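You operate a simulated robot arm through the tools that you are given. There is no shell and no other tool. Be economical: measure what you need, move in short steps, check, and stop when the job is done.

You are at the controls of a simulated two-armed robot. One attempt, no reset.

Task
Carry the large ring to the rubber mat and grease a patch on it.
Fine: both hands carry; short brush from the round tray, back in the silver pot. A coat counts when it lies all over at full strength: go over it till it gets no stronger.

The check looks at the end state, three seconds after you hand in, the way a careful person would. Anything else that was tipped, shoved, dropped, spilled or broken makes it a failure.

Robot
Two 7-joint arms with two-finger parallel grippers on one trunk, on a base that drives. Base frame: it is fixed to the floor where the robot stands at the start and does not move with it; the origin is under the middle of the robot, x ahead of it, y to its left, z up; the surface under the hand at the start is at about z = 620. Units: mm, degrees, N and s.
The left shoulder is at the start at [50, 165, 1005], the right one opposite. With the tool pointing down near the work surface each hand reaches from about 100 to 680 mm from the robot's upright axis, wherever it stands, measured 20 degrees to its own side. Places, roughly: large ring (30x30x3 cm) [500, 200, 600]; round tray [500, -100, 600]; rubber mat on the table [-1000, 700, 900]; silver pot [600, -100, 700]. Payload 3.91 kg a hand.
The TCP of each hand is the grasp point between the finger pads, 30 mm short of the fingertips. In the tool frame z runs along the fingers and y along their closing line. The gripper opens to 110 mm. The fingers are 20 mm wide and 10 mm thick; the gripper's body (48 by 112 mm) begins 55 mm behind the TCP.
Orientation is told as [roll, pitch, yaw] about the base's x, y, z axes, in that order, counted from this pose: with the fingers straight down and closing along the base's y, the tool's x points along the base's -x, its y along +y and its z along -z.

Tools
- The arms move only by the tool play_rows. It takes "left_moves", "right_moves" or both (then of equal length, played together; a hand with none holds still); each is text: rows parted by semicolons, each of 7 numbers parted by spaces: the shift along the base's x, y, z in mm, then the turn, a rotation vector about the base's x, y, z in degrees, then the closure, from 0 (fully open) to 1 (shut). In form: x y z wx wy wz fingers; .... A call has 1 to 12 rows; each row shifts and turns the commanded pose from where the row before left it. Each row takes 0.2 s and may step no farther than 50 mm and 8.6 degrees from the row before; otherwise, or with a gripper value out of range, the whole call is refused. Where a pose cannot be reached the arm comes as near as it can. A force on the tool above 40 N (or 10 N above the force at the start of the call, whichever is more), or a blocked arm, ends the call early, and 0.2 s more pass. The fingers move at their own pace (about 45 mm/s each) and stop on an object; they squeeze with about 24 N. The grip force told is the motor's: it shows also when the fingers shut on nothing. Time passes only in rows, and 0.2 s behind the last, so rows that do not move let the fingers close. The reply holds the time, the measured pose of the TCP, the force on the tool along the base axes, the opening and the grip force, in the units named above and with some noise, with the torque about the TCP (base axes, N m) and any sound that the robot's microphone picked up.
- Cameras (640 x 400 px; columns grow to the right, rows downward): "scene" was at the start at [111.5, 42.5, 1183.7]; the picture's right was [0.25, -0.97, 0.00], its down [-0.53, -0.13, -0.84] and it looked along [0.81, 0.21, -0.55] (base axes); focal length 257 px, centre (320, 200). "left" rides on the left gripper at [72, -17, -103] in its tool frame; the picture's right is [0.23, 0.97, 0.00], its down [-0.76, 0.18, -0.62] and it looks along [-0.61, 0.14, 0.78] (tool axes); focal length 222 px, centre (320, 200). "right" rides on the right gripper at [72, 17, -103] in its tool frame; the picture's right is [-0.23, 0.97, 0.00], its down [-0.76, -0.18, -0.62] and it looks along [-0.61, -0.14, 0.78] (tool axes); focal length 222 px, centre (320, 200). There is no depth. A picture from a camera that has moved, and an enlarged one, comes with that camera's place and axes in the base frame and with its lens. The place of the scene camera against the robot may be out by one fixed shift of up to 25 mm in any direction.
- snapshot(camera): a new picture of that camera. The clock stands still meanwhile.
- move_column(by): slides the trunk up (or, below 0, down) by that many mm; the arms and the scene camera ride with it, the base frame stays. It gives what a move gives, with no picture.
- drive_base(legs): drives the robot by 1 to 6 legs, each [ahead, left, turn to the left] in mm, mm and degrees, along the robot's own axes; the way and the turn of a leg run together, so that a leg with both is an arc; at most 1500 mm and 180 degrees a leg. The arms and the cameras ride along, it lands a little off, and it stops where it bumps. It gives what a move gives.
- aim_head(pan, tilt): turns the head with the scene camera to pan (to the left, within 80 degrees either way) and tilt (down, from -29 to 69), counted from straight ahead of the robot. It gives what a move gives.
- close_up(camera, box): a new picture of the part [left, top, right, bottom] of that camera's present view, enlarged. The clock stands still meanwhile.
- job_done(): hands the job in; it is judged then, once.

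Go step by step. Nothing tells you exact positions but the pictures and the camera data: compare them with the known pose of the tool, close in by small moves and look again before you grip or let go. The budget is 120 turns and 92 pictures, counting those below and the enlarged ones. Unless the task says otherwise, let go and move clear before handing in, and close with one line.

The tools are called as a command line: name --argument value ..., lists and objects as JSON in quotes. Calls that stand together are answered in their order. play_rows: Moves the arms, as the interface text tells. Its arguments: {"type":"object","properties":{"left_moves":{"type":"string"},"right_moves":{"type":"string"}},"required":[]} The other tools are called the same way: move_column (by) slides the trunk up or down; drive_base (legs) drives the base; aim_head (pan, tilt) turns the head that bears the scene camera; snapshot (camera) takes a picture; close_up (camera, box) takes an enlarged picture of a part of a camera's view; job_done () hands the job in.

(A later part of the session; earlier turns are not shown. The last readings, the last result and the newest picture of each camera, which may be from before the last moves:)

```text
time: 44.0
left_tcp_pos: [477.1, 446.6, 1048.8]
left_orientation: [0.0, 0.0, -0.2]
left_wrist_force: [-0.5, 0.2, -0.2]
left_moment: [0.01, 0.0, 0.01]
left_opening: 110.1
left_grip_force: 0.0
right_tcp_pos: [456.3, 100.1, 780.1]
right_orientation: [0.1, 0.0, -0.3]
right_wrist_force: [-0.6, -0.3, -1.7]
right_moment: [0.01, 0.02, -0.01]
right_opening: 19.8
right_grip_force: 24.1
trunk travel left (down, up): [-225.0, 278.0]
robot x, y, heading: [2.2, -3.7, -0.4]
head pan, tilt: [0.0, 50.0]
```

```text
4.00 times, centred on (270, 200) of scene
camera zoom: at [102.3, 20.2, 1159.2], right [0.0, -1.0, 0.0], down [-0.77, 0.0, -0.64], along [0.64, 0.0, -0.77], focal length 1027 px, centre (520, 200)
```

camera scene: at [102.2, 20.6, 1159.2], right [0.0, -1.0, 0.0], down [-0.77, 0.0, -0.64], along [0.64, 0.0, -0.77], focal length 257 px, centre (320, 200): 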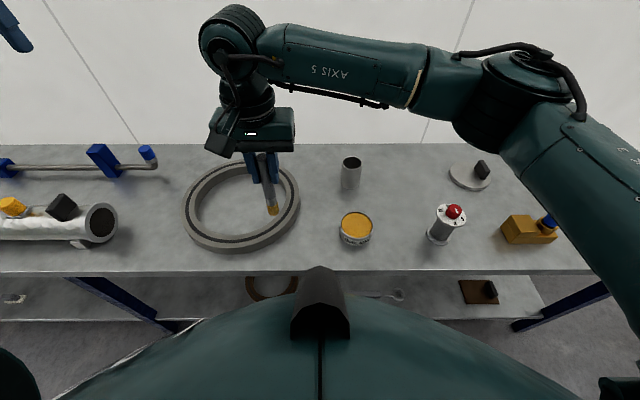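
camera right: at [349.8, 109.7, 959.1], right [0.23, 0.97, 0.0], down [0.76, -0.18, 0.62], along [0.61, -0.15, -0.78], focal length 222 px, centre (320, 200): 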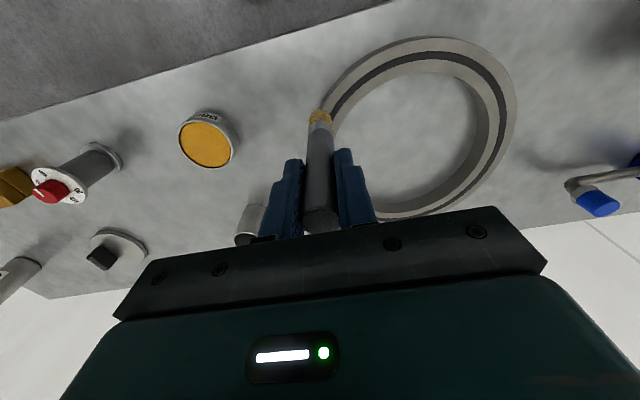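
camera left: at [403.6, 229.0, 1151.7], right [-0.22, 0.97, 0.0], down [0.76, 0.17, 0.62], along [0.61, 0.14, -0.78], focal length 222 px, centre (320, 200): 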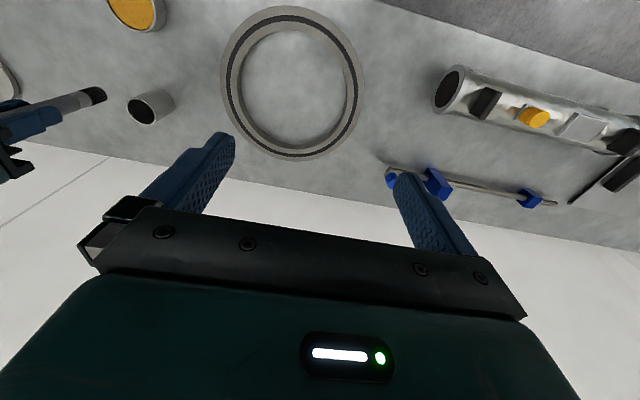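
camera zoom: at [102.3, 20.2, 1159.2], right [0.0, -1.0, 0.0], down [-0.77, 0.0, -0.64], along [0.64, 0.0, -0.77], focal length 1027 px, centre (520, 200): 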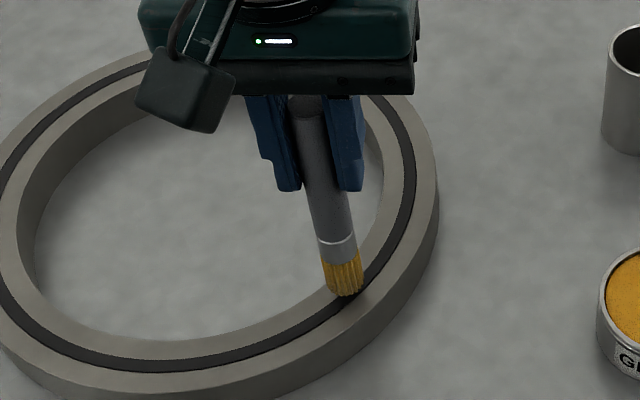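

The bristles are directly over the groove in the ring's face. I'll lower to a light touch, make one short stroke, and see what it leaves.

play_rows --right_moves "0 0 -8 0 0 0 1;0 0 -5 0 0 0 1;0 0 -3 0 0 0 1;0 0 0 0 0 0 1"

close_up --camera "scene" --box '[240, 180, 320, 240]'

```text
time: 45.0
left_tcp_pos: [475.7, 445.1, 1050.1]
left_orientation: [0.1, -0.2, -0.2]
left_wrist_force: [0.3, 0.1, 0.2]
left_moment: [0.0, 0.0, 0.0]
left_opening: 110.1
left_grip_force: 0.0
right_tcp_pos: [456.2, 100.5, 768.9]
right_orientation: [0.4, -0.4, -0.4]
right_wrist_force: [-0.2, -4.2, 34.8]
right_moment: [-0.63, -0.13, 0.0]
right_opening: 20.1
right_grip_force: 23.8
trunk travel left (down, up): [-225.0, 278.0]
robot x, y, heading: [1.1, -0.3, -0.7]
head pan, tilt: [0.0, 50.0]
```

```text
6.67 times, centred on (280, 210) of scene
camera zoom: at [100.0, 19.5, 1159.8], right [0.0, -1.0, 0.0], down [-0.76, 0.0, -0.64], along [0.64, 0.0, -0.76], focal length 1712 px, centre (587, 133)
```

zoom: 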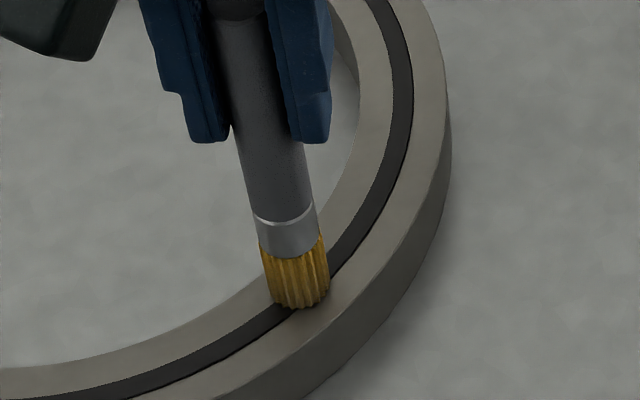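

Firm contact came at a TCP height of about 770. I'll ease off to a light pressure and make short tangential strokes.

play_rows --right_moves "0 0 3.5 0 0 0 1;7 -7 0 0 0 0 1;8 -8 0 0 0 0 1;-8 8 0 0 0 0 1;-7 7 0 0 0 0 1;-7 7 0 0 0 0 1;-8 8 0 0 0 0 1;8 -8 0 0 0 0 1;7 -7 0 0 0 0 1"

play_rows --right_moves "0 0 10 0 0 0 1;40 0 30 0 0 0 1;0 -40 0 0 0 0 1;0 -40 0 0 0 0 1"

close_up --camera "scene" --box '[240, 180, 320, 240]'

```text
time: 47.0
left_tcp_pos: [476.4, 445.7, 1048.6]
left_orientation: [-0.1, -0.1, -0.2]
left_wrist_force: [-0.2, 0.5, -0.7]
left_moment: [0.01, -0.03, -0.01]
left_opening: 109.8
left_grip_force: 0.0
right_tcp_pos: [455.7, 101.8, 768.2]
right_orientation: [0.1, 0.1, -0.3]
right_wrist_force: [-2.4, 2.8, 6.9]
right_moment: [0.35, 0.25, 0.04]
right_opening: 19.6
right_grip_force: 23.9
trunk travel left (down, up): [-225.0, 278.0]
robot x, y, heading: [1.9, -1.8, -0.2]
head pan, tilt: [0.0, 50.0]
```

```text
time: 48.0
left_tcp_pos: [477.5, 445.0, 1048.3]
left_orientation: [0.0, 0.0, -0.2]
left_wrist_force: [0.4, 0.7, 0.6]
left_moment: [0.0, -0.01, 0.01]
left_opening: 110.0
left_grip_force: 0.0
right_tcp_pos: [496.2, 20.2, 808.3]
right_orientation: [0.1, 0.0, -0.4]
right_wrist_force: [-0.1, -0.6, -1.9]
right_moment: [0.03, 0.0, 0.02]
right_opening: 19.8
right_grip_force: 24.2
trunk travel left (down, up): [-225.0, 278.0]
robot x, y, heading: [-0.1, -0.3, -0.4]
head pan, tilt: [0.0, 50.0]
```

```text
6.67 times, centred on (280, 210) of scene
camera zoom: at [102.2, 19.9, 1159.2], right [0.0, -1.0, 0.0], down [-0.77, 0.0, -0.64], along [0.64, 0.0, -0.77], focal length 1712 px, centre (587, 133)
```

zoom: 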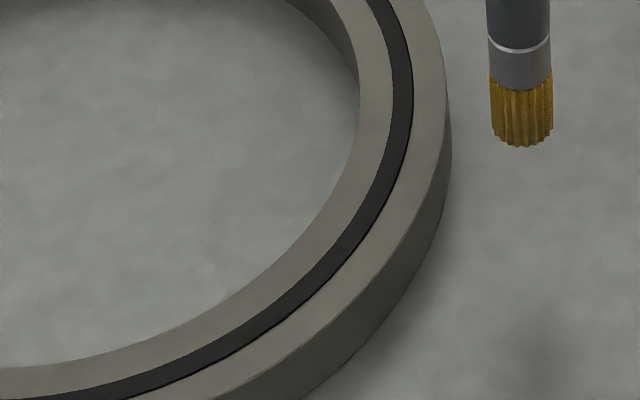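

No grease shows on the ring where I stroked. I'll zoom tightly on the stroked spot for a faint coat before deciding.

close_up --camera "scene" --box '[255, 195, 305, 230]'

close_up --camera "right" --box '[300, 0, 500, 125]'

```text
11.43 times, centred on (280, 212) of scene
camera zoom: at [102.2, 19.9, 1159.2], right [0.0, -1.0, 0.0], down [-0.77, 0.0, -0.64], along [0.64, 0.0, -0.77], focal length 2934 px, centre (777, 57)
```

zoom: 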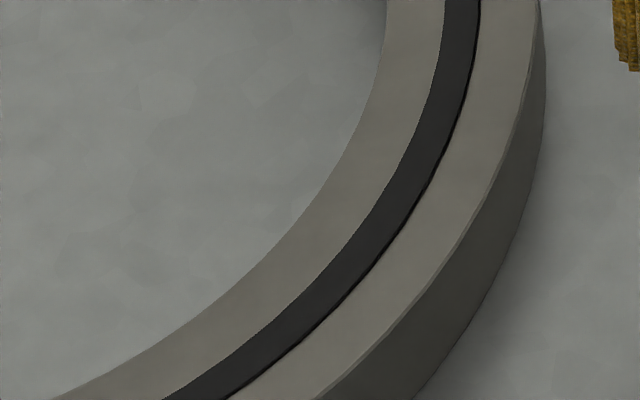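

```text
3.20 times, centred on (400, 62) of right
camera zoom: at [423.4, 37.4, 910.7], right [0.23, 0.97, 0.0], down [0.76, -0.18, 0.62], along [0.61, -0.14, -0.78], focal length 711 px, centre (64, 640)
```

zoom: 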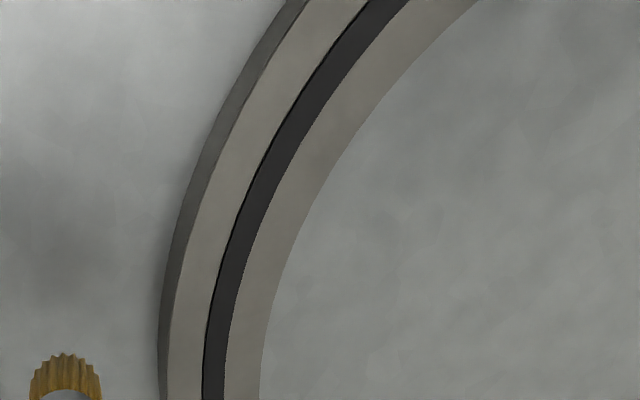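

The ring takes no grease here, so the patch either lies on the mat or only counts once the ring is there. I'll return the brush to the pot for now and carry the ring first, as the task orders it.

play_rows --right_moves "0 -10 45 0 0 0 1;20 -35 25 0 0 0 1;35 -30 0 0 0 0 1;35 -30 0 0 0 0 1;30 -2 0 0 0 0 1;0 0 0 0 0 0 1"

close_up --camera "scene" --box '[300, 80, 420, 205]'

close_up --camera "right" --box '[240, 50, 400, 150]'

```text
time: 49.4
left_tcp_pos: [477.9, 444.7, 1048.3]
left_orientation: [-0.1, -0.1, -0.1]
left_wrist_force: [0.5, 0.2, -0.1]
left_moment: [0.0, -0.05, -0.01]
left_opening: 110.0
left_grip_force: 0.1
right_tcp_pos: [616.8, -88.4, 877.9]
right_orientation: [0.1, 0.0, -0.3]
right_wrist_force: [0.3, 0.1, -0.1]
right_moment: [-0.03, 0.01, 0.03]
right_opening: 19.9
right_grip_force: 23.9
trunk travel left (down, up): [-225.0, 278.0]
robot x, y, heading: [0.1, 0.2, -0.3]
head pan, tilt: [0.0, 50.0]
```

```text
3.20 times, centred on (360, 142) of scene
camera zoom: at [102.2, 20.2, 1159.2], right [0.0, -1.0, 0.0], down [-0.77, 0.0, -0.64], along [0.64, 0.0, -0.77], focal length 822 px, centre (192, 384)
```

zoom: 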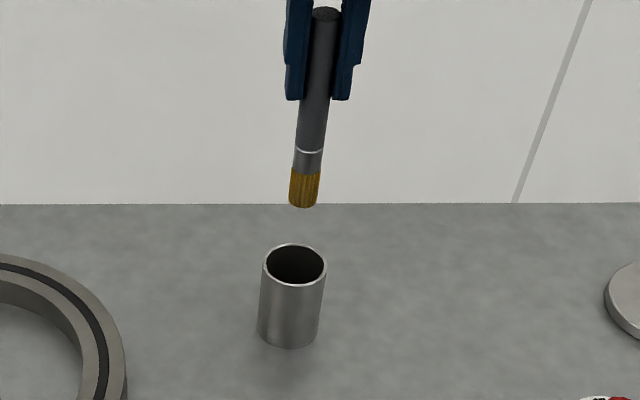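

```text
4.00 times, centred on (320, 100) of right
camera zoom: at [543.3, -70.3, 982.1], right [0.23, 0.97, 0.0], down [0.76, -0.18, 0.62], along [0.61, -0.14, -0.78], focal length 888 px, centre (320, 600)
```

zoom: 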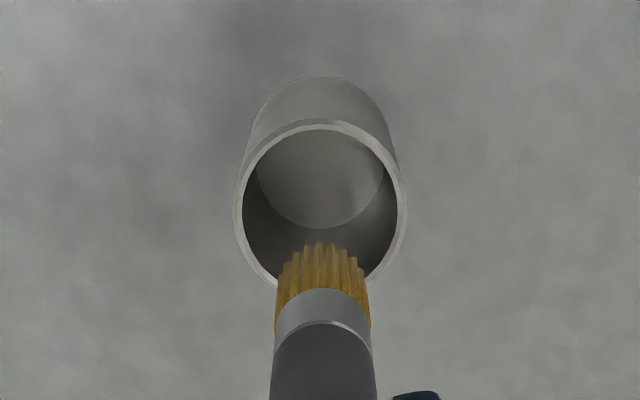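

The bristles line up with the pot's mouth. I'll lower the brush to its original height.

play_rows --right_moves "4 0 -40 0 0 0 1;0 0 -30 0 0 0 1;0 0 -25 0 0 0 1;0 0 -15 0 0 0 1;0 0 -10 0 0 0 1;0 0 -8 0 0 0 1"

close_up --camera "scene" --box '[300, 80, 420, 205]'

```text
time: 50.8
left_tcp_pos: [478.5, 445.6, 1049.0]
left_orientation: [0.0, 0.0, -0.2]
left_wrist_force: [0.9, -0.7, 0.2]
left_moment: [0.02, 0.0, -0.04]
left_opening: 110.0
left_grip_force: 0.1
right_tcp_pos: [621.1, -87.9, 749.3]
right_orientation: [0.0, -0.1, -0.2]
right_wrist_force: [-0.1, -0.3, -1.3]
right_moment: [-0.01, 0.0, 0.05]
right_opening: 19.8
right_grip_force: 23.7
trunk travel left (down, up): [-225.0, 278.0]
robot x, y, heading: [-3.9, 1.3, 0.0]
head pan, tilt: [0.0, 50.0]
```

```text
3.20 times, centred on (360, 142) of scene
camera zoom: at [102.2, 20.2, 1159.2], right [0.0, -1.0, 0.0], down [-0.77, 0.0, -0.64], along [0.64, 0.0, -0.77], focal length 822 px, centre (192, 384)
```

zoom: 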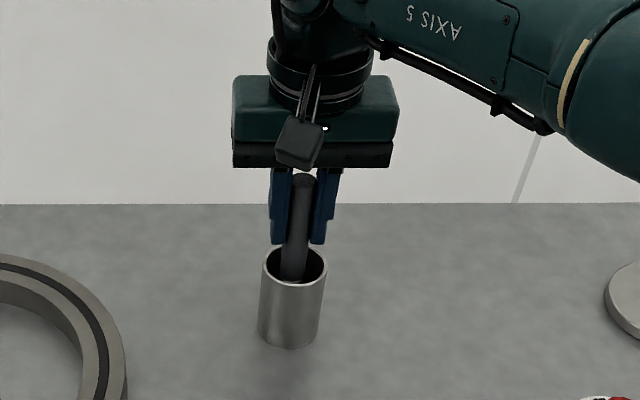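

The brush is in the pot. I'll lower a few more mm, release, and rise.

play_rows --right_moves "0 0 -3 0 0 0 1;0 0 -2 0 0 0 1;0 0 0 0 0 0 0.7;0 0 0 0 0 0 0.4;0 0 0 0 0 0 0.4;0 0 0 0 0 0 0.4;0 0 40 0 0 0 0.4;0 0 45 0 0 0 0.4;0 0 45 0 0 0 0.4"

snapshot --camera "scene"

```text
time: 52.8
left_tcp_pos: [475.9, 446.5, 1048.1]
left_orientation: [0.0, 0.0, -0.2]
left_wrist_force: [0.5, 0.4, -0.2]
left_moment: [-0.01, -0.02, -0.02]
left_opening: 110.0
left_grip_force: 0.0
right_tcp_pos: [619.9, -85.7, 873.7]
right_orientation: [0.0, 0.1, -0.4]
right_wrist_force: [0.3, -0.2, -0.7]
right_moment: [0.02, 0.01, -0.01]
right_opening: 65.9
right_grip_force: 0.0
trunk travel left (down, up): [-225.0, 278.0]
robot x, y, heading: [-2.2, -0.2, -0.3]
head pan, tilt: [0.0, 50.0]
```

```text
47 pictures are left
camera scene: at [102.0, 20.3, 1159.2], right [0.0, -1.0, 0.0], down [-0.77, 0.0, -0.64], along [0.64, 0.0, -0.77], focal length 257 px, centre (320, 200)
```

scene: 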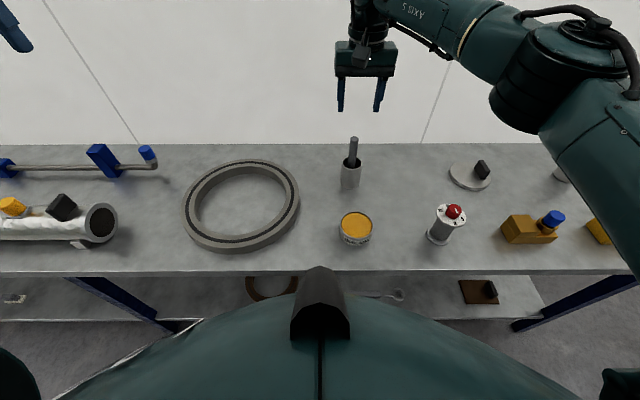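

The brush is back in the pot and upright. Next I'll bring both hands above the ring's left and right rims, at (540,327) and (540,65).

play_rows --right_moves "-20 38 -10 0 0 0 0.3;-20 38 -20 0 0 0 0.3;-20 38 -20 0 0 0 0.3;-20 37 -20 0 0 0 0.3;0 0 -20 0 0 0 0.3;0 0 -15 0 0 0 0.3;0 0 -9 0 0 0 0.3" --left_moves "9 -17 -41 0 0 0 0.3;9 -17 -41 0 0 0 0.3;9 -17 -41 0 0 0 0.3;9 -17 -41 0 0 0 0.3;9 -17 -41 0 0 0 0.3;9 -17 -41 0 0 0 0.3;10 -17 -42 0 0 0 0.3"

snapshot --camera "left"

snapshot --camera "right"

snapshot --camera "scene"

```text
time: 54.4
left_tcp_pos: [540.3, 327.1, 760.4]
left_orientation: [-0.1, -0.1, -0.2]
left_wrist_force: [0.1, 0.3, 0.1]
left_moment: [0.03, -0.02, 0.03]
left_opening: 76.9
left_grip_force: 0.1
right_tcp_pos: [540.1, 64.8, 760.3]
right_orientation: [0.0, 0.0, -0.3]
right_wrist_force: [0.3, 0.0, 0.0]
right_moment: [-0.04, 0.0, -0.01]
right_opening: 76.8
right_grip_force: 0.1
trunk travel left (down, up): [-225.0, 278.0]
robot x, y, heading: [3.3, 0.6, -0.2]
head pan, tilt: [0.0, 50.0]
```

```text
46 pictures are left
camera left: at [467.3, 309.9, 862.9], right [-0.22, 0.97, 0.0], down [0.76, 0.18, 0.62], along [0.61, 0.14, -0.78], focal length 222 px, centre (320, 200)
```

left: 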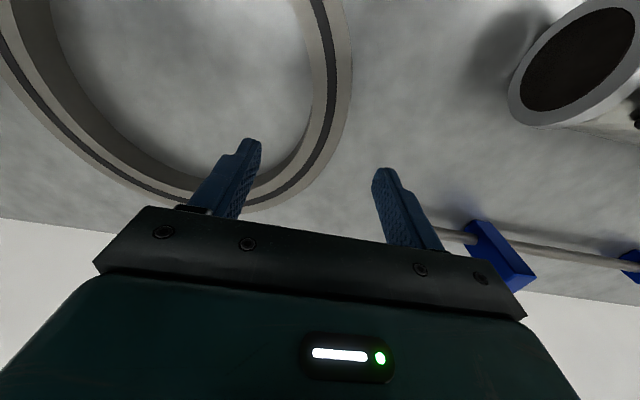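

```text
45 pictures are left
camera right: at [467.0, 82.0, 863.3], right [0.23, 0.97, 0.0], down [0.76, -0.18, 0.62], along [0.61, -0.14, -0.78], focal length 222 px, centre (320, 200)
```

right: 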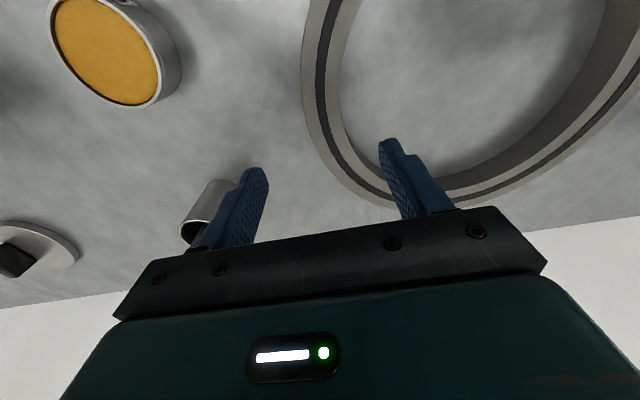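

```text
44 pictures are left
camera scene: at [102.3, 20.3, 1159.3], right [0.0, -1.0, 0.0], down [-0.77, 0.0, -0.64], along [0.64, 0.0, -0.77], focal length 257 px, centre (320, 200)
```

scene: 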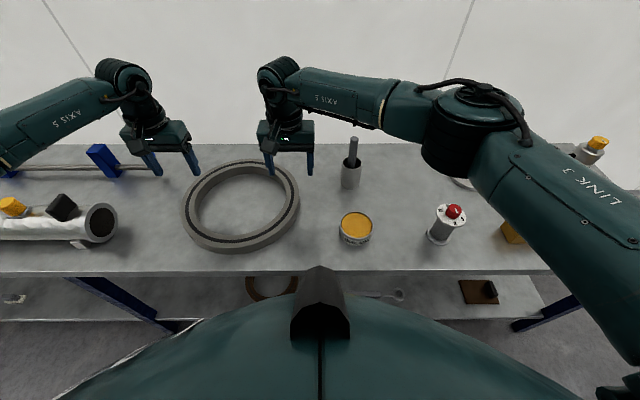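

The ring's centre refines to about (532,199). I'll shift both hands slightly and lower them astride the rim.

play_rows --right_moves "-8 4 -20 0 0 0 0.3;0 0 -30 0 0 0 0.3;0 0 -25 0 0 0 0.3;0 0 -15 0 0 0 0.3;0 0 -10 0 0 0 0.3" --left_moves "-8 2 -20 0 0 0 0.3;0 0 -30 0 0 0 0.3;0 0 -25 0 0 0 0.3;0 0 -15 0 0 0 0.3;0 0 -10 0 0 0 0.3"

close_up --camera "scene" --box '[140, 120, 340, 270]'

snapshot --camera "left"

snapshot --camera "right"

```text
time: 55.6
left_tcp_pos: [532.5, 330.0, 660.4]
left_orientation: [0.0, 0.1, -0.3]
left_wrist_force: [-0.9, 0.6, 0.2]
left_moment: [0.04, -0.01, 0.01]
left_opening: 77.0
left_grip_force: 0.1
right_tcp_pos: [532.1, 68.3, 660.3]
right_orientation: [0.1, 0.0, -0.3]
right_wrist_force: [0.2, -1.2, -0.1]
right_moment: [-0.04, 0.02, 0.01]
right_opening: 76.8
right_grip_force: 0.0
trunk travel left (down, up): [-225.0, 278.0]
robot x, y, heading: [-0.3, -3.9, -0.1]
head pan, tilt: [0.0, 50.0]
```

```text
2.67 times, centred on (240, 195) of scene
camera zoom: at [102.2, 20.2, 1159.2], right [0.0, -1.0, 0.0], down [-0.77, 0.0, -0.64], along [0.64, 0.0, -0.77], focal length 685 px, centre (533, 213)
```

zoom: 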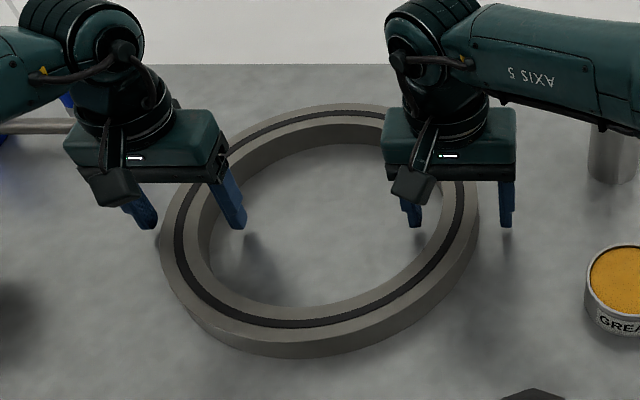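

```text
42 pictures are left
camera left: at [459.4, 312.1, 762.4], right [-0.22, 0.97, 0.0], down [0.76, 0.17, 0.62], along [0.61, 0.14, -0.78], focal length 222 px, centre (320, 200)
```

left: 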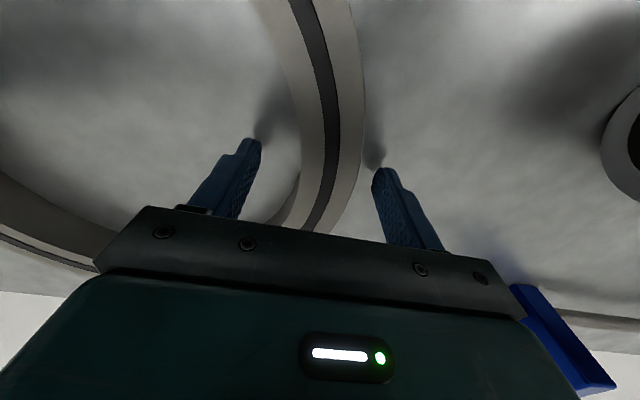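

```text
41 pictures are left
camera right: at [459.2, 85.6, 763.5], right [0.23, 0.97, 0.0], down [0.76, -0.18, 0.62], along [0.61, -0.14, -0.78], focal length 222 px, centre (320, 200)
```

right: 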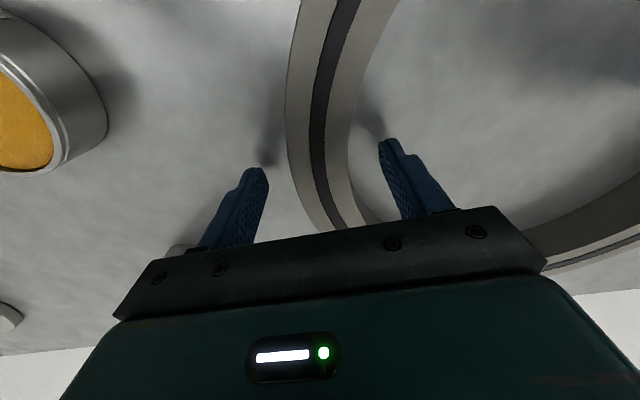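

Both hands straddle the rim cleanly. I'll lower 6 mm and close both grippers.

play_rows --right_moves "0 0 -6 0 0 0 0.3;0 0 0 0 0 0 0.5;0 0 0 0 0 0 0.7;0 0 0 0 0 0 1;0 0 0 0 0 0 1;0 0 0 0 0 0 1;0 0 0 0 0 0 1" --left_moves "0 0 -6 0 0 0 0.3;0 0 0 0 0 0 0.5;0 0 0 0 0 0 0.7;0 0 0 0 0 0 1;0 0 0 0 0 0 1;0 0 0 0 0 0 1;0 0 0 0 0 0 1"

play_rows --right_moves "0 0 6 0 0 0 1;0 0 8 0 0 0 1;0 0 10 0 0 0 1" --left_moves "0 0 6 0 0 0 1;0 0 8 0 0 0 1;0 0 10 0 0 0 1"

close_up --camera "scene" --box '[140, 120, 340, 270]'

```text
time: 57.2
left_tcp_pos: [532.5, 331.4, 653.0]
left_orientation: [0.2, -0.1, 0.0]
left_wrist_force: [0.2, 17.3, -0.2]
left_moment: [-0.09, -0.47, 0.78]
left_opening: 35.0
left_grip_force: 24.2
right_tcp_pos: [533.2, 66.2, 654.8]
right_orientation: [-0.2, 0.0, -0.5]
right_wrist_force: [-1.7, -15.6, 1.4]
right_moment: [0.33, 0.06, -0.5]
right_opening: 34.5
right_grip_force: 23.7
trunk travel left (down, up): [-225.0, 278.0]
robot x, y, heading: [-0.6, -1.8, -0.0]
head pan, tilt: [0.0, 50.0]
```

```text
time: 58.0
left_tcp_pos: [532.8, 332.2, 677.1]
left_orientation: [0.2, 0.1, -0.1]
left_wrist_force: [-0.7, 22.2, -4.6]
left_moment: [-0.25, 0.21, 0.35]
left_opening: 35.1
left_grip_force: 24.2
right_tcp_pos: [533.4, 66.4, 679.2]
right_orientation: [-0.2, 0.0, -0.5]
right_wrist_force: [1.7, -21.1, -6.9]
right_moment: [-0.08, -0.13, -0.51]
right_opening: 34.7
right_grip_force: 24.0
trunk travel left (down, up): [-225.0, 278.0]
robot x, y, heading: [-1.8, -3.4, -0.4]
head pan, tilt: [0.0, 50.0]
```

```text
2.67 times, centred on (240, 195) of scene
camera zoom: at [103.0, 20.5, 1159.1], right [0.0, -1.0, 0.0], down [-0.77, 0.0, -0.64], along [0.64, 0.0, -0.77], focal length 685 px, centre (533, 213)
```

zoom: 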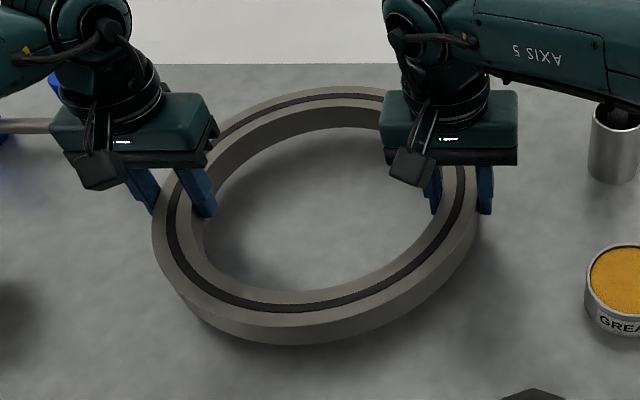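

The ring is lifted level with both hands, and it is light (about 1.2 kg). I'll relieve the sideways tension, lift higher, and raise the trunk.

play_rows --right_moves "0 -2 15 0 0 0 1;0 -1 25 0 0 0 1;0 0 30 0 0 0 1;0 0 30 0 0 0 1;-20 0 10 0 0 0 1;-20 0 0 0 0 0 1" --left_moves "0 2 15 0 0 0 1;0 1 25 0 0 0 1;0 0 30 0 0 0 1;0 0 30 0 0 0 1;-20 0 10 0 0 0 1;-20 0 0 0 0 0 1"

move_column --by 270

drive_base --legs '[[-280, 0, 0], [0, 0, 90]]'

aim_head --pan 20 --tilt 35

snapshot --camera "scene"

```text
time: 59.4
left_tcp_pos: [493.2, 331.2, 788.1]
left_orientation: [-0.1, 0.0, -0.3]
left_wrist_force: [-0.4, 5.4, -5.3]
left_moment: [0.23, 0.14, 0.34]
left_opening: 35.0
left_grip_force: 23.8
right_tcp_pos: [492.0, 66.1, 788.2]
right_orientation: [0.0, 0.2, -0.2]
right_wrist_force: [0.3, -5.7, -5.7]
right_moment: [-0.36, -0.09, -0.44]
right_opening: 34.8
right_grip_force: 24.7
trunk travel left (down, up): [-225.0, 278.0]
robot x, y, heading: [0.3, 2.9, -0.3]
head pan, tilt: [0.0, 50.0]
```

```text
time: 62.2
left_tcp_pos: [494.7, 331.3, 1057.0]
left_orientation: [-0.1, 0.1, -0.3]
left_wrist_force: [1.6, -14.1, -5.2]
left_moment: [-0.25, -0.04, 0.63]
left_opening: 34.9
left_grip_force: 23.3
right_tcp_pos: [492.3, 66.6, 1057.9]
right_orientation: [0.1, 0.0, -0.3]
right_wrist_force: [-1.2, 12.8, -7.1]
right_moment: [0.03, 0.15, -0.44]
right_opening: 34.8
right_grip_force: 24.1
trunk travel left (down, up): [-495.0, 8.0]
robot x, y, heading: [-1.4, -1.7, -0.2]
head pan, tilt: [0.0, 50.0]
```

```text
time: 67.9
left_tcp_pos: [-613.6, 493.2, 1056.2]
left_orientation: [-0.1, 0.0, 90.1]
left_wrist_force: [20.0, 0.2, -5.6]
left_moment: [-0.07, -0.01, 0.47]
left_opening: 35.0
left_grip_force: 23.7
right_tcp_pos: [-348.8, 493.9, 1058.1]
right_orientation: [0.2, 0.1, 90.1]
right_wrist_force: [-19.9, 0.6, -5.1]
right_moment: [-0.05, 0.05, -0.62]
right_opening: 34.8
right_grip_force: 23.9
trunk travel left (down, up): [-495.0, 8.0]
robot x, y, heading: [-277.9, -1.8, 89.9]
head pan, tilt: [0.0, 50.0]
```

```text
time: 68.8
left_tcp_pos: [-613.6, 492.9, 1057.6]
left_orientation: [-0.2, 0.0, 90.1]
left_wrist_force: [1.9, 0.3, -5.3]
left_moment: [0.0, 0.38, 0.72]
left_opening: 34.7
left_grip_force: 24.3
right_tcp_pos: [-348.3, 492.7, 1058.1]
right_orientation: [0.3, 0.0, 90.0]
right_wrist_force: [-2.5, 0.0, -5.2]
right_moment: [-0.06, -0.42, -0.69]
right_opening: 35.0
right_grip_force: 23.9
trunk travel left (down, up): [-495.0, 8.0]
robot x, y, heading: [-280.9, 0.6, 90.0]
head pan, tilt: [20.0, 35.0]
```

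```text
39 pictures are left
camera scene: at [-313.1, 134.8, 1450.8], right [0.94, 0.34, 0.0], down [0.2, -0.54, -0.82], along [-0.28, 0.77, -0.57], focal length 257 px, centre (320, 200)
```

scene: 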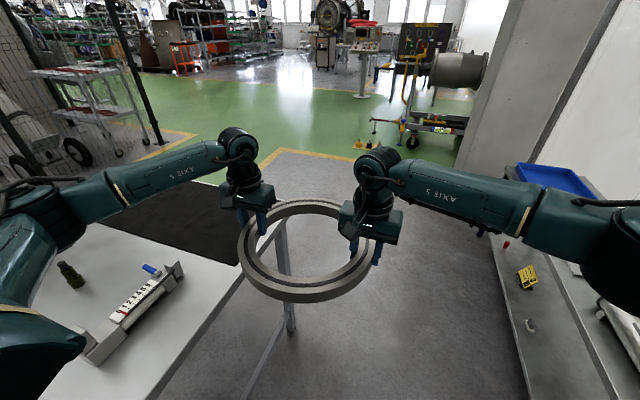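

The ring is held level and the way is clear. I'll drive up beside the mat, turn to face it, and look.

drive_base --legs '[[850, 0, 0], [0, 0, 90]]'

aim_head --pan 0 --tilt 45

snapshot --camera "scene"

```text
time: 77.1
left_tcp_pos: [-769.5, 508.1, 1056.5]
left_orientation: [-0.2, 0.1, -179.8]
left_wrist_force: [0.9, 5.2, -5.9]
left_moment: [-0.28, -0.08, 0.46]
left_opening: 35.1
left_grip_force: 23.7
right_tcp_pos: [-771.7, 774.0, 1059.4]
right_orientation: [0.1, 0.0, -179.7]
right_wrist_force: [-0.3, -4.0, -5.1]
right_moment: [0.34, -0.02, -0.57]
right_opening: 34.8
right_grip_force: 24.3
trunk travel left (down, up): [-495.0, 8.0]
robot x, y, heading: [-279.3, 843.1, -179.9]
head pan, tilt: [20.0, 35.0]
```

```text
time: 77.9
left_tcp_pos: [-769.8, 508.8, 1056.9]
left_orientation: [-0.2, 0.1, -179.7]
left_wrist_force: [-0.3, 2.2, -5.8]
left_moment: [-0.42, -0.03, 0.73]
left_opening: 35.1
left_grip_force: 24.1
right_tcp_pos: [-770.3, 772.4, 1058.4]
right_orientation: [0.2, 0.0, -179.8]
right_wrist_force: [-0.1, -1.7, -5.6]
right_moment: [0.45, -0.09, -0.69]
right_opening: 34.8
right_grip_force: 23.4
trunk travel left (down, up): [-495.0, 8.0]
robot x, y, heading: [-277.3, 843.6, -179.5]
head pan, tilt: [0.0, 45.0]
```

```text
38 pictures are left
camera scene: at [-394.5, 864.6, 1436.0], right [-0.01, 1.0, 0.0], down [0.71, 0.0, -0.71], along [-0.71, 0.0, -0.71], focal length 257 px, centre (320, 200)
```

scene: 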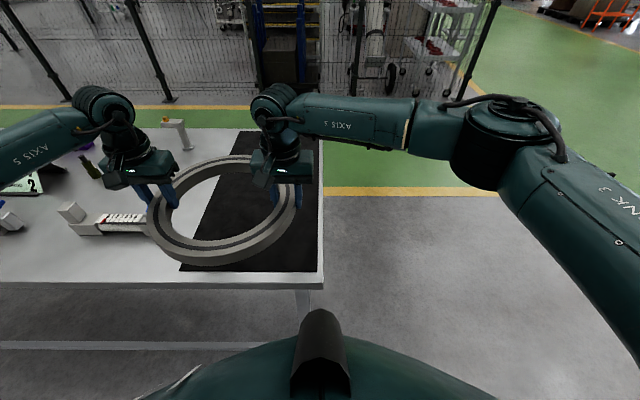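

I'm over the mat's near end, but I need its edges precisely. I'll zoom to compare the hands and the mat edges.

close_up --camera "scene" --box '[130, 120, 340, 285]'

snapshot --camera "right"

snapshot --camera "left"

```text
2.42 times, centred on (235, 202) of scene
camera zoom: at [-394.5, 864.6, 1436.0], right [-0.01, 1.0, 0.0], down [0.71, 0.0, -0.71], along [-0.71, 0.0, -0.71], focal length 622 px, centre (526, 194)
```

zoom: 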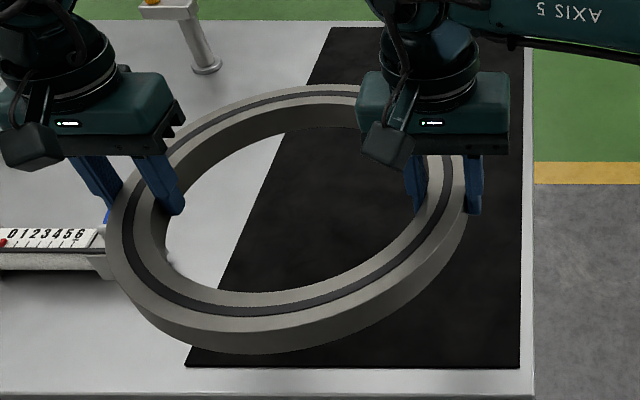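

```text
36 pictures are left
camera right: at [-699.3, 757.1, 1161.3], right [-0.22, -0.97, 0.0], down [-0.76, 0.18, 0.62], along [-0.61, 0.14, -0.78], focal length 222 px, centre (320, 200)
```

right: 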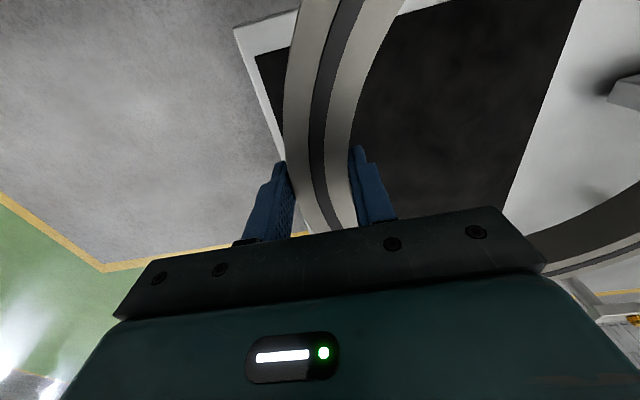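

```text
35 pictures are left
camera left: at [-697.9, 524.7, 1160.1], right [0.23, -0.97, 0.0], down [-0.76, -0.18, 0.62], along [-0.6, -0.14, -0.78], focal length 222 px, centre (320, 200)
```

left: 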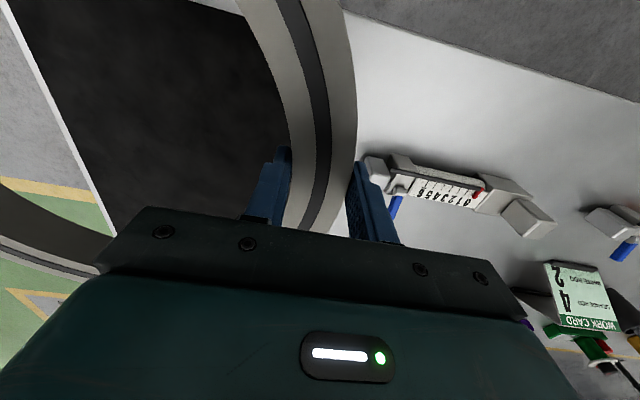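

Combining the cameras, the mat surface is at z≈870 and the mat spans x -1310..-711, y 504..832. I'll shift so the ring can land centred at about (-880,668).

drive_base --legs '[[60, -28, 0]]'

play_rows --right_moves "-20 0 -10 0 0 0 1;-20 0 -20 0 0 0 1;-10 0 -20 0 0 0 1;0 0 -20 0 0 0 1;0 0 -10 0 0 0 1" --left_moves "-20 0 -10 0 0 0 1;-20 0 -20 0 0 0 1;-10 0 -20 0 0 0 1;0 0 -20 0 0 0 1;0 0 -10 0 0 0 1"

snapshot --camera "scene"

snapshot --camera "right"

snapshot --camera "left"

```text
time: 78.9
left_tcp_pos: [-830.3, 537.4, 1057.0]
left_orientation: [-0.2, 0.2, -179.6]
left_wrist_force: [-1.2, 1.7, -6.2]
left_moment: [-0.26, -0.12, 0.7]
left_opening: 35.2
left_grip_force: 24.2
right_tcp_pos: [-830.6, 801.3, 1058.0]
right_orientation: [0.2, 0.1, -179.8]
right_wrist_force: [0.9, -1.3, -6.1]
right_moment: [0.3, 0.01, -0.48]
right_opening: 35.0
right_grip_force: 24.2
trunk travel left (down, up): [-495.0, 8.0]
robot x, y, heading: [-337.8, 872.2, -179.8]
head pan, tilt: [0.0, 45.0]
```

```text
time: 80.1
left_tcp_pos: [-879.7, 535.1, 977.0]
left_orientation: [-0.2, 0.1, -179.8]
left_wrist_force: [0.2, 2.4, -5.4]
left_moment: [-0.43, 0.2, 0.5]
left_opening: 35.0
left_grip_force: 24.3
right_tcp_pos: [-879.5, 801.5, 978.2]
right_orientation: [0.2, 0.0, -179.7]
right_wrist_force: [-0.5, -1.8, -5.7]
right_moment: [0.47, -0.3, -0.64]
right_opening: 35.3
right_grip_force: 24.2
trunk travel left (down, up): [-495.0, 8.0]
robot x, y, heading: [-335.1, 871.0, -179.9]
head pan, tilt: [0.0, 45.0]
```

```text
34 pictures are left
camera scene: at [-454.4, 892.3, 1436.0], right [0.0, 1.0, 0.0], down [0.71, 0.0, -0.71], along [-0.71, 0.0, -0.71], focal length 257 px, centre (320, 200)
```

scene: 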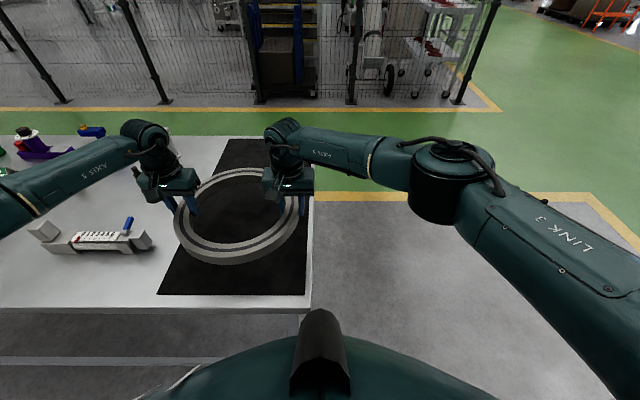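

```text
33 pictures are left
camera right: at [-809.1, 784.9, 1080.9], right [-0.22, -0.97, 0.0], down [-0.76, 0.18, 0.62], along [-0.61, 0.14, -0.78], focal length 222 px, centre (320, 200)
```

right: 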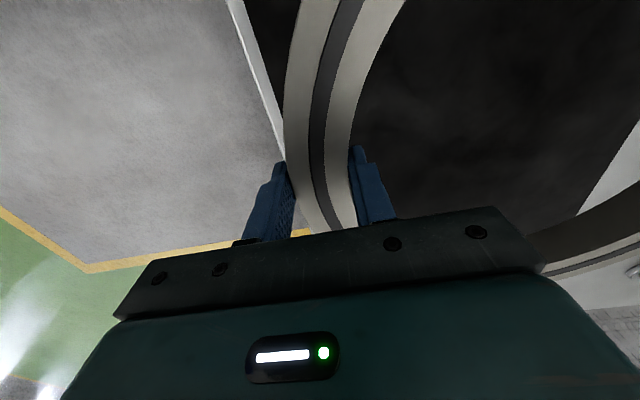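

```text
32 pictures are left
camera left: at [-807.8, 552.4, 1079.6], right [0.23, -0.97, 0.0], down [-0.76, -0.18, 0.62], along [-0.6, -0.14, -0.78], focal length 222 px, centre (320, 200)
```

left: 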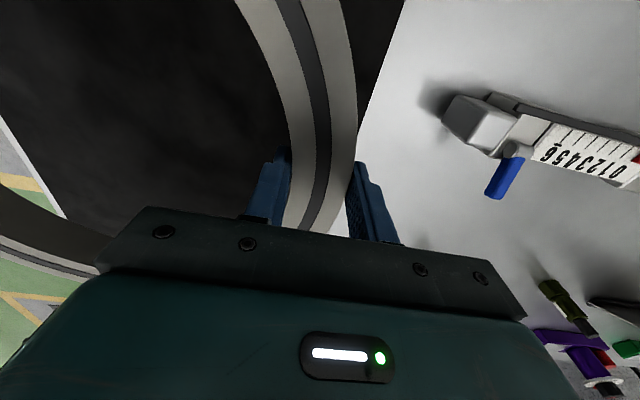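

The ring is centred in y (668 against a mat centre of 666). I'll push it 15 mm deeper and lower until it just touches.

play_rows --right_moves "-15 -2 -20 0 0 0 1;0 0 -20 0 0 0 1;0 0 -12 0 0 0 1;0 0 -6 0 0 0 1;0 0 -4 0 0 0 1;0 0 0 0 0 0 1" --left_moves "-15 -2 -20 0 0 0 1;0 0 -20 0 0 0 1;0 0 -12 0 0 0 1;0 0 -6 0 0 0 1;0 0 -4 0 0 0 1;0 0 0 0 0 0 1"

play_rows --right_moves "0 0 -3 0 0 0 1;0 0 -3 0 0 0 1" --left_moves "0 0 -3 0 0 0 1;0 0 -3 0 0 0 1"

close_up --camera "scene" --box '[150, 130, 330, 310]'

```text
time: 81.5
left_tcp_pos: [-893.5, 534.5, 914.4]
left_orientation: [-0.2, 0.2, -179.7]
left_wrist_force: [2.3, 3.2, -5.0]
left_moment: [-0.33, 0.32, 0.35]
left_opening: 35.1
left_grip_force: 24.2
right_tcp_pos: [-895.1, 799.6, 915.9]
right_orientation: [0.1, 0.1, -179.8]
right_wrist_force: [-0.8, -2.9, -5.3]
right_moment: [0.31, -0.37, -0.74]
right_opening: 34.7
right_grip_force: 24.2
trunk travel left (down, up): [-495.0, 8.0]
robot x, y, heading: [-340.2, 872.5, -179.8]
head pan, tilt: [0.0, 45.0]
```

```text
time: 82.1
left_tcp_pos: [-894.8, 534.1, 908.9]
left_orientation: [-0.3, 0.1, -179.7]
left_wrist_force: [0.0, 4.7, 0.5]
left_moment: [0.73, -0.42, 0.55]
left_opening: 35.2
left_grip_force: 24.2
right_tcp_pos: [-894.1, 799.1, 913.7]
right_orientation: [0.2, -0.1, -179.7]
right_wrist_force: [-0.3, -4.1, -11.3]
right_moment: [0.7, 0.32, -0.64]
right_opening: 35.5
right_grip_force: 24.0
right hand out of reach, approached as far as the arm can: row 2
trunk travel left (down, up): [-495.0, 8.0]
robot x, y, heading: [-338.2, 874.8, -179.8]
head pan, tilt: [0.0, 45.0]
```

```text
2.22 times, centred on (240, 220) of scene
camera zoom: at [-454.3, 892.3, 1436.0], right [0.0, 1.0, 0.0], down [0.71, 0.0, -0.71], along [-0.71, 0.0, -0.71], focal length 570 px, centre (498, 156)
```

zoom: 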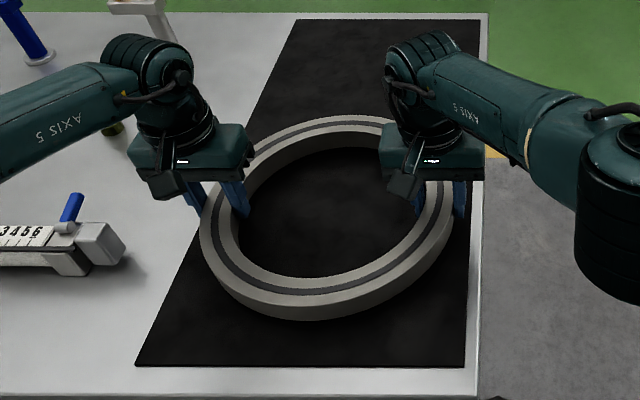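

The right arm is at its reach limit, so I'll level the left hand and lower the rest of the way with the trunk.

play_rows --left_moves "0 0 4.5 0 0 0 1" --right_moves "0 0 4 0 0 0 1"

move_column --by -6

move_column --by -3

```text
time: 82.5
left_tcp_pos: [-894.6, 534.9, 914.4]
left_orientation: [-0.3, 0.1, -179.7]
left_wrist_force: [-1.5, 4.2, -1.0]
left_moment: [0.74, -0.37, 0.6]
left_opening: 35.0
left_grip_force: 24.0
right_tcp_pos: [-893.5, 799.0, 918.5]
right_orientation: [0.1, 0.0, -179.7]
right_wrist_force: [1.1, -4.0, -10.7]
right_moment: [0.48, 0.27, -0.32]
right_opening: 35.1
right_grip_force: 24.4
trunk travel left (down, up): [-495.0, 8.0]
robot x, y, heading: [-338.2, 869.6, -179.5]
head pan, tilt: [0.0, 45.0]
```

```text
time: 83.1
left_tcp_pos: [-894.4, 534.6, 908.0]
left_orientation: [-0.2, 0.1, -179.7]
left_wrist_force: [-1.1, 5.5, -1.6]
left_moment: [0.54, -0.23, 0.75]
left_opening: 35.0
left_grip_force: 24.0
right_tcp_pos: [-894.7, 799.4, 911.4]
right_orientation: [0.2, -0.1, -179.7]
right_wrist_force: [0.5, -5.3, -10.4]
right_moment: [0.58, 0.1, -0.38]
right_opening: 35.3
right_grip_force: 23.5
trunk travel left (down, up): [-489.0, 14.0]
robot x, y, heading: [-339.5, 870.9, -179.5]
head pan, tilt: [0.0, 45.0]
```

```text
time: 83.6
left_tcp_pos: [-892.8, 534.1, 904.5]
left_orientation: [-0.2, 0.1, -179.7]
left_wrist_force: [-1.4, 6.8, -2.3]
left_moment: [0.53, 0.04, 0.77]
left_opening: 34.8
left_grip_force: 24.1
right_tcp_pos: [-893.7, 799.7, 907.8]
right_orientation: [0.2, 0.2, -179.8]
right_wrist_force: [1.1, -7.2, -9.0]
right_moment: [0.46, -0.12, -0.45]
right_opening: 35.4
right_grip_force: 24.3
trunk travel left (down, up): [-486.0, 17.0]
robot x, y, heading: [-337.0, 873.7, -179.7]
head pan, tilt: [0.0, 45.0]
```

The full weight is still on the hands, so the ring is still in the air. I'll keep lowering.

move_column --by -4

move_column --by -3

move_column --by -3

```text
time: 84.1
left_tcp_pos: [-894.2, 534.1, 900.9]
left_orientation: [-0.2, 0.1, -179.8]
left_wrist_force: [-1.4, 7.7, -2.3]
left_moment: [0.51, 0.24, 0.72]
left_opening: 35.0
left_grip_force: 24.3
right_tcp_pos: [-893.7, 799.8, 904.2]
right_orientation: [0.2, 0.2, -179.8]
right_wrist_force: [1.2, -8.0, -9.1]
right_moment: [0.38, -0.36, -0.52]
right_opening: 35.2
right_grip_force: 24.0
trunk travel left (down, up): [-482.0, 21.0]
robot x, y, heading: [-340.7, 873.9, -179.7]
head pan, tilt: [0.0, 45.0]
```

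```text
time: 84.7
left_tcp_pos: [-893.0, 534.1, 897.6]
left_orientation: [-0.2, 0.1, -179.8]
left_wrist_force: [1.1, 8.1, 3.9]
left_moment: [0.22, 0.22, 0.42]
left_opening: 35.1
left_grip_force: 24.0
right_tcp_pos: [-893.7, 799.6, 902.5]
right_orientation: [0.2, 0.0, -179.9]
right_wrist_force: [-1.2, -8.9, -7.9]
right_moment: [0.38, -0.23, -0.58]
right_opening: 35.1
right_grip_force: 23.9
trunk travel left (down, up): [-479.0, 24.0]
robot x, y, heading: [-339.3, 875.4, -179.7]
head pan, tilt: [0.0, 45.0]
```

```text
time: 85.2
left_tcp_pos: [-895.3, 535.2, 897.9]
left_orientation: [-0.2, -0.2, -179.7]
left_wrist_force: [1.5, 7.1, 17.7]
left_moment: [-0.13, -0.18, 0.54]
left_opening: 34.8
left_grip_force: 23.6
right_tcp_pos: [-893.6, 800.1, 899.6]
right_orientation: [0.3, -0.2, -179.8]
right_wrist_force: [-1.2, -10.0, -5.6]
right_moment: [0.14, -0.54, -0.56]
right_opening: 35.2
right_grip_force: 24.1
trunk travel left (down, up): [-476.0, 27.0]
robot x, y, heading: [-340.0, 874.0, -179.6]
head pan, tilt: [0.0, 45.0]
```

The left side is down and the right is a touch high. I'll settle the right side and release both hands slowly.

play_rows --left_moves "0 0 1.5 0 0 0 1;0 0 0 0 0 0 1" --right_moves "0 0 -2 0 0 0 1;0 0 -1.5 0 0 0 1"

play_rows --left_moves "0 0 0 0 0 0 0.65;0 0 0 0 0 0 0.55;0 0 0 0 0 0 0.4;0 0 0 0 0 0 0.4" --right_moves "0 0 0 0 0 0 0.65;0 0 0 0 0 0 0.55;0 0 0 0 0 0 0.4;0 0 0 0 0 0 0.4"

play_rows --left_moves "0 0 30 0 0 0 0.4;0 0 40 0 0 0 0.4;0 0 45 0 0 0 0.4;0 -20 45 0 0 0 0.4;0 -40 20 0 0 0 0.4;20 -40 0 0 0 0 0.4;20 -40 0 0 0 0 0.4" --right_moves "0 0 30 0 0 0 0.4;0 0 40 0 0 0 0.4;0 0 45 0 0 0 0.4;0 20 45 0 0 0 0.4;0 40 20 0 0 0 0.4;20 40 0 0 0 0 0.4;20 40 0 0 0 0 0.4"

snapshot --camera "scene"

```text
time: 85.8
left_tcp_pos: [-893.9, 535.0, 897.7]
left_orientation: [-0.1, -0.2, -179.7]
left_wrist_force: [-13.4, 5.9, -0.8]
left_moment: [0.04, 0.14, 0.82]
left_opening: 34.9
left_grip_force: 24.3
right_tcp_pos: [-894.2, 800.5, 898.5]
right_orientation: [0.3, -0.3, -179.7]
right_wrist_force: [5.9, -5.7, 24.8]
right_moment: [0.07, -0.67, -0.14]
right_opening: 35.0
right_grip_force: 23.9
trunk travel left (down, up): [-476.0, 27.0]
robot x, y, heading: [-337.6, 875.6, -179.8]
head pan, tilt: [0.0, 45.0]
```

```text
time: 86.8
left_tcp_pos: [-895.2, 532.5, 897.3]
left_orientation: [0.0, 0.1, -179.7]
left_wrist_force: [0.0, 0.0, 0.3]
left_moment: [0.02, 0.01, 0.01]
left_opening: 65.9
left_grip_force: 0.0
right_tcp_pos: [-893.9, 801.5, 895.4]
right_orientation: [0.1, 0.0, -179.9]
right_wrist_force: [-0.3, 0.7, -0.9]
right_moment: [-0.01, 0.01, 0.03]
right_opening: 66.0
right_grip_force: 0.0
trunk travel left (down, up): [-476.0, 27.0]
robot x, y, heading: [-337.2, 873.8, -179.6]
head pan, tilt: [0.0, 45.0]
```

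```text
time: 88.4
left_tcp_pos: [-859.1, 403.8, 1076.1]
left_orientation: [-0.1, -0.1, -179.8]
left_wrist_force: [-0.4, 0.0, -0.8]
left_moment: [0.04, 0.02, 0.0]
left_opening: 65.8
left_grip_force: 0.1
left hand out of reach, approached as far as the arm can: row 7
right_tcp_pos: [-852.9, 940.6, 1076.3]
right_orientation: [0.3, -0.1, -179.8]
right_wrist_force: [0.4, 0.6, -0.2]
right_moment: [-0.04, -0.03, -0.02]
right_opening: 66.1
right_grip_force: 0.0
trunk travel left (down, up): [-476.0, 27.0]
robot x, y, heading: [-336.3, 875.5, -179.8]
head pan, tilt: [0.0, 45.0]
```

```text
30 pictures are left
camera scene: at [-452.6, 893.9, 1417.2], right [0.0, 1.0, 0.0], down [0.71, 0.0, -0.71], along [-0.71, 0.0, -0.71], focal length 257 px, centre (320, 200)
```

scene: 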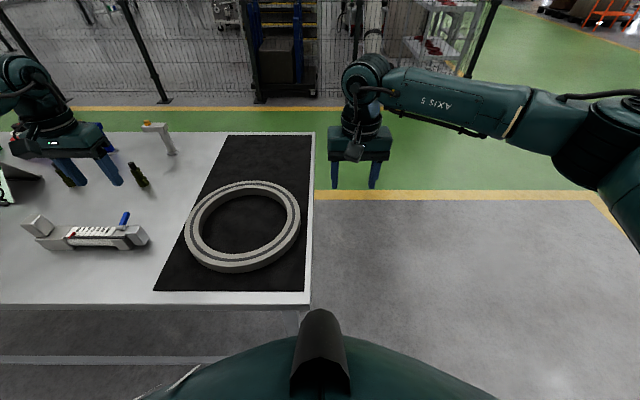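

The ring is on the mat. I'll inspect the ring and mat closely for any patch mark.

close_up --camera "scene" --box '[150, 130, 320, 300]'

snapshot --camera "right"

```text
2.35 times, centred on (235, 215) of scene
camera zoom: at [-452.6, 893.9, 1417.2], right [0.0, 1.0, 0.0], down [0.71, 0.0, -0.71], along [-0.71, 0.0, -0.71], focal length 604 px, centre (520, 165)
```

zoom: 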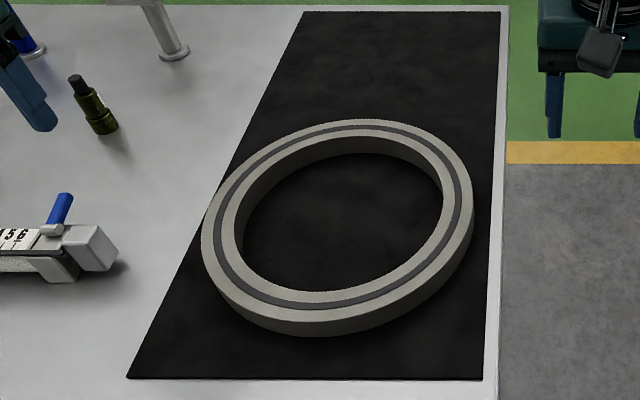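

```text
28 pictures are left
camera right: at [-781.9, 924.5, 1178.2], right [-0.22, -0.97, 0.01], down [-0.76, 0.18, 0.62], along [-0.61, 0.14, -0.78], focal length 222 px, centre (320, 200)
```

right: 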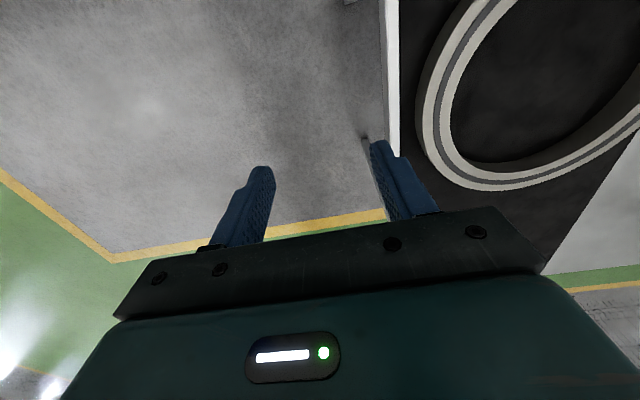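

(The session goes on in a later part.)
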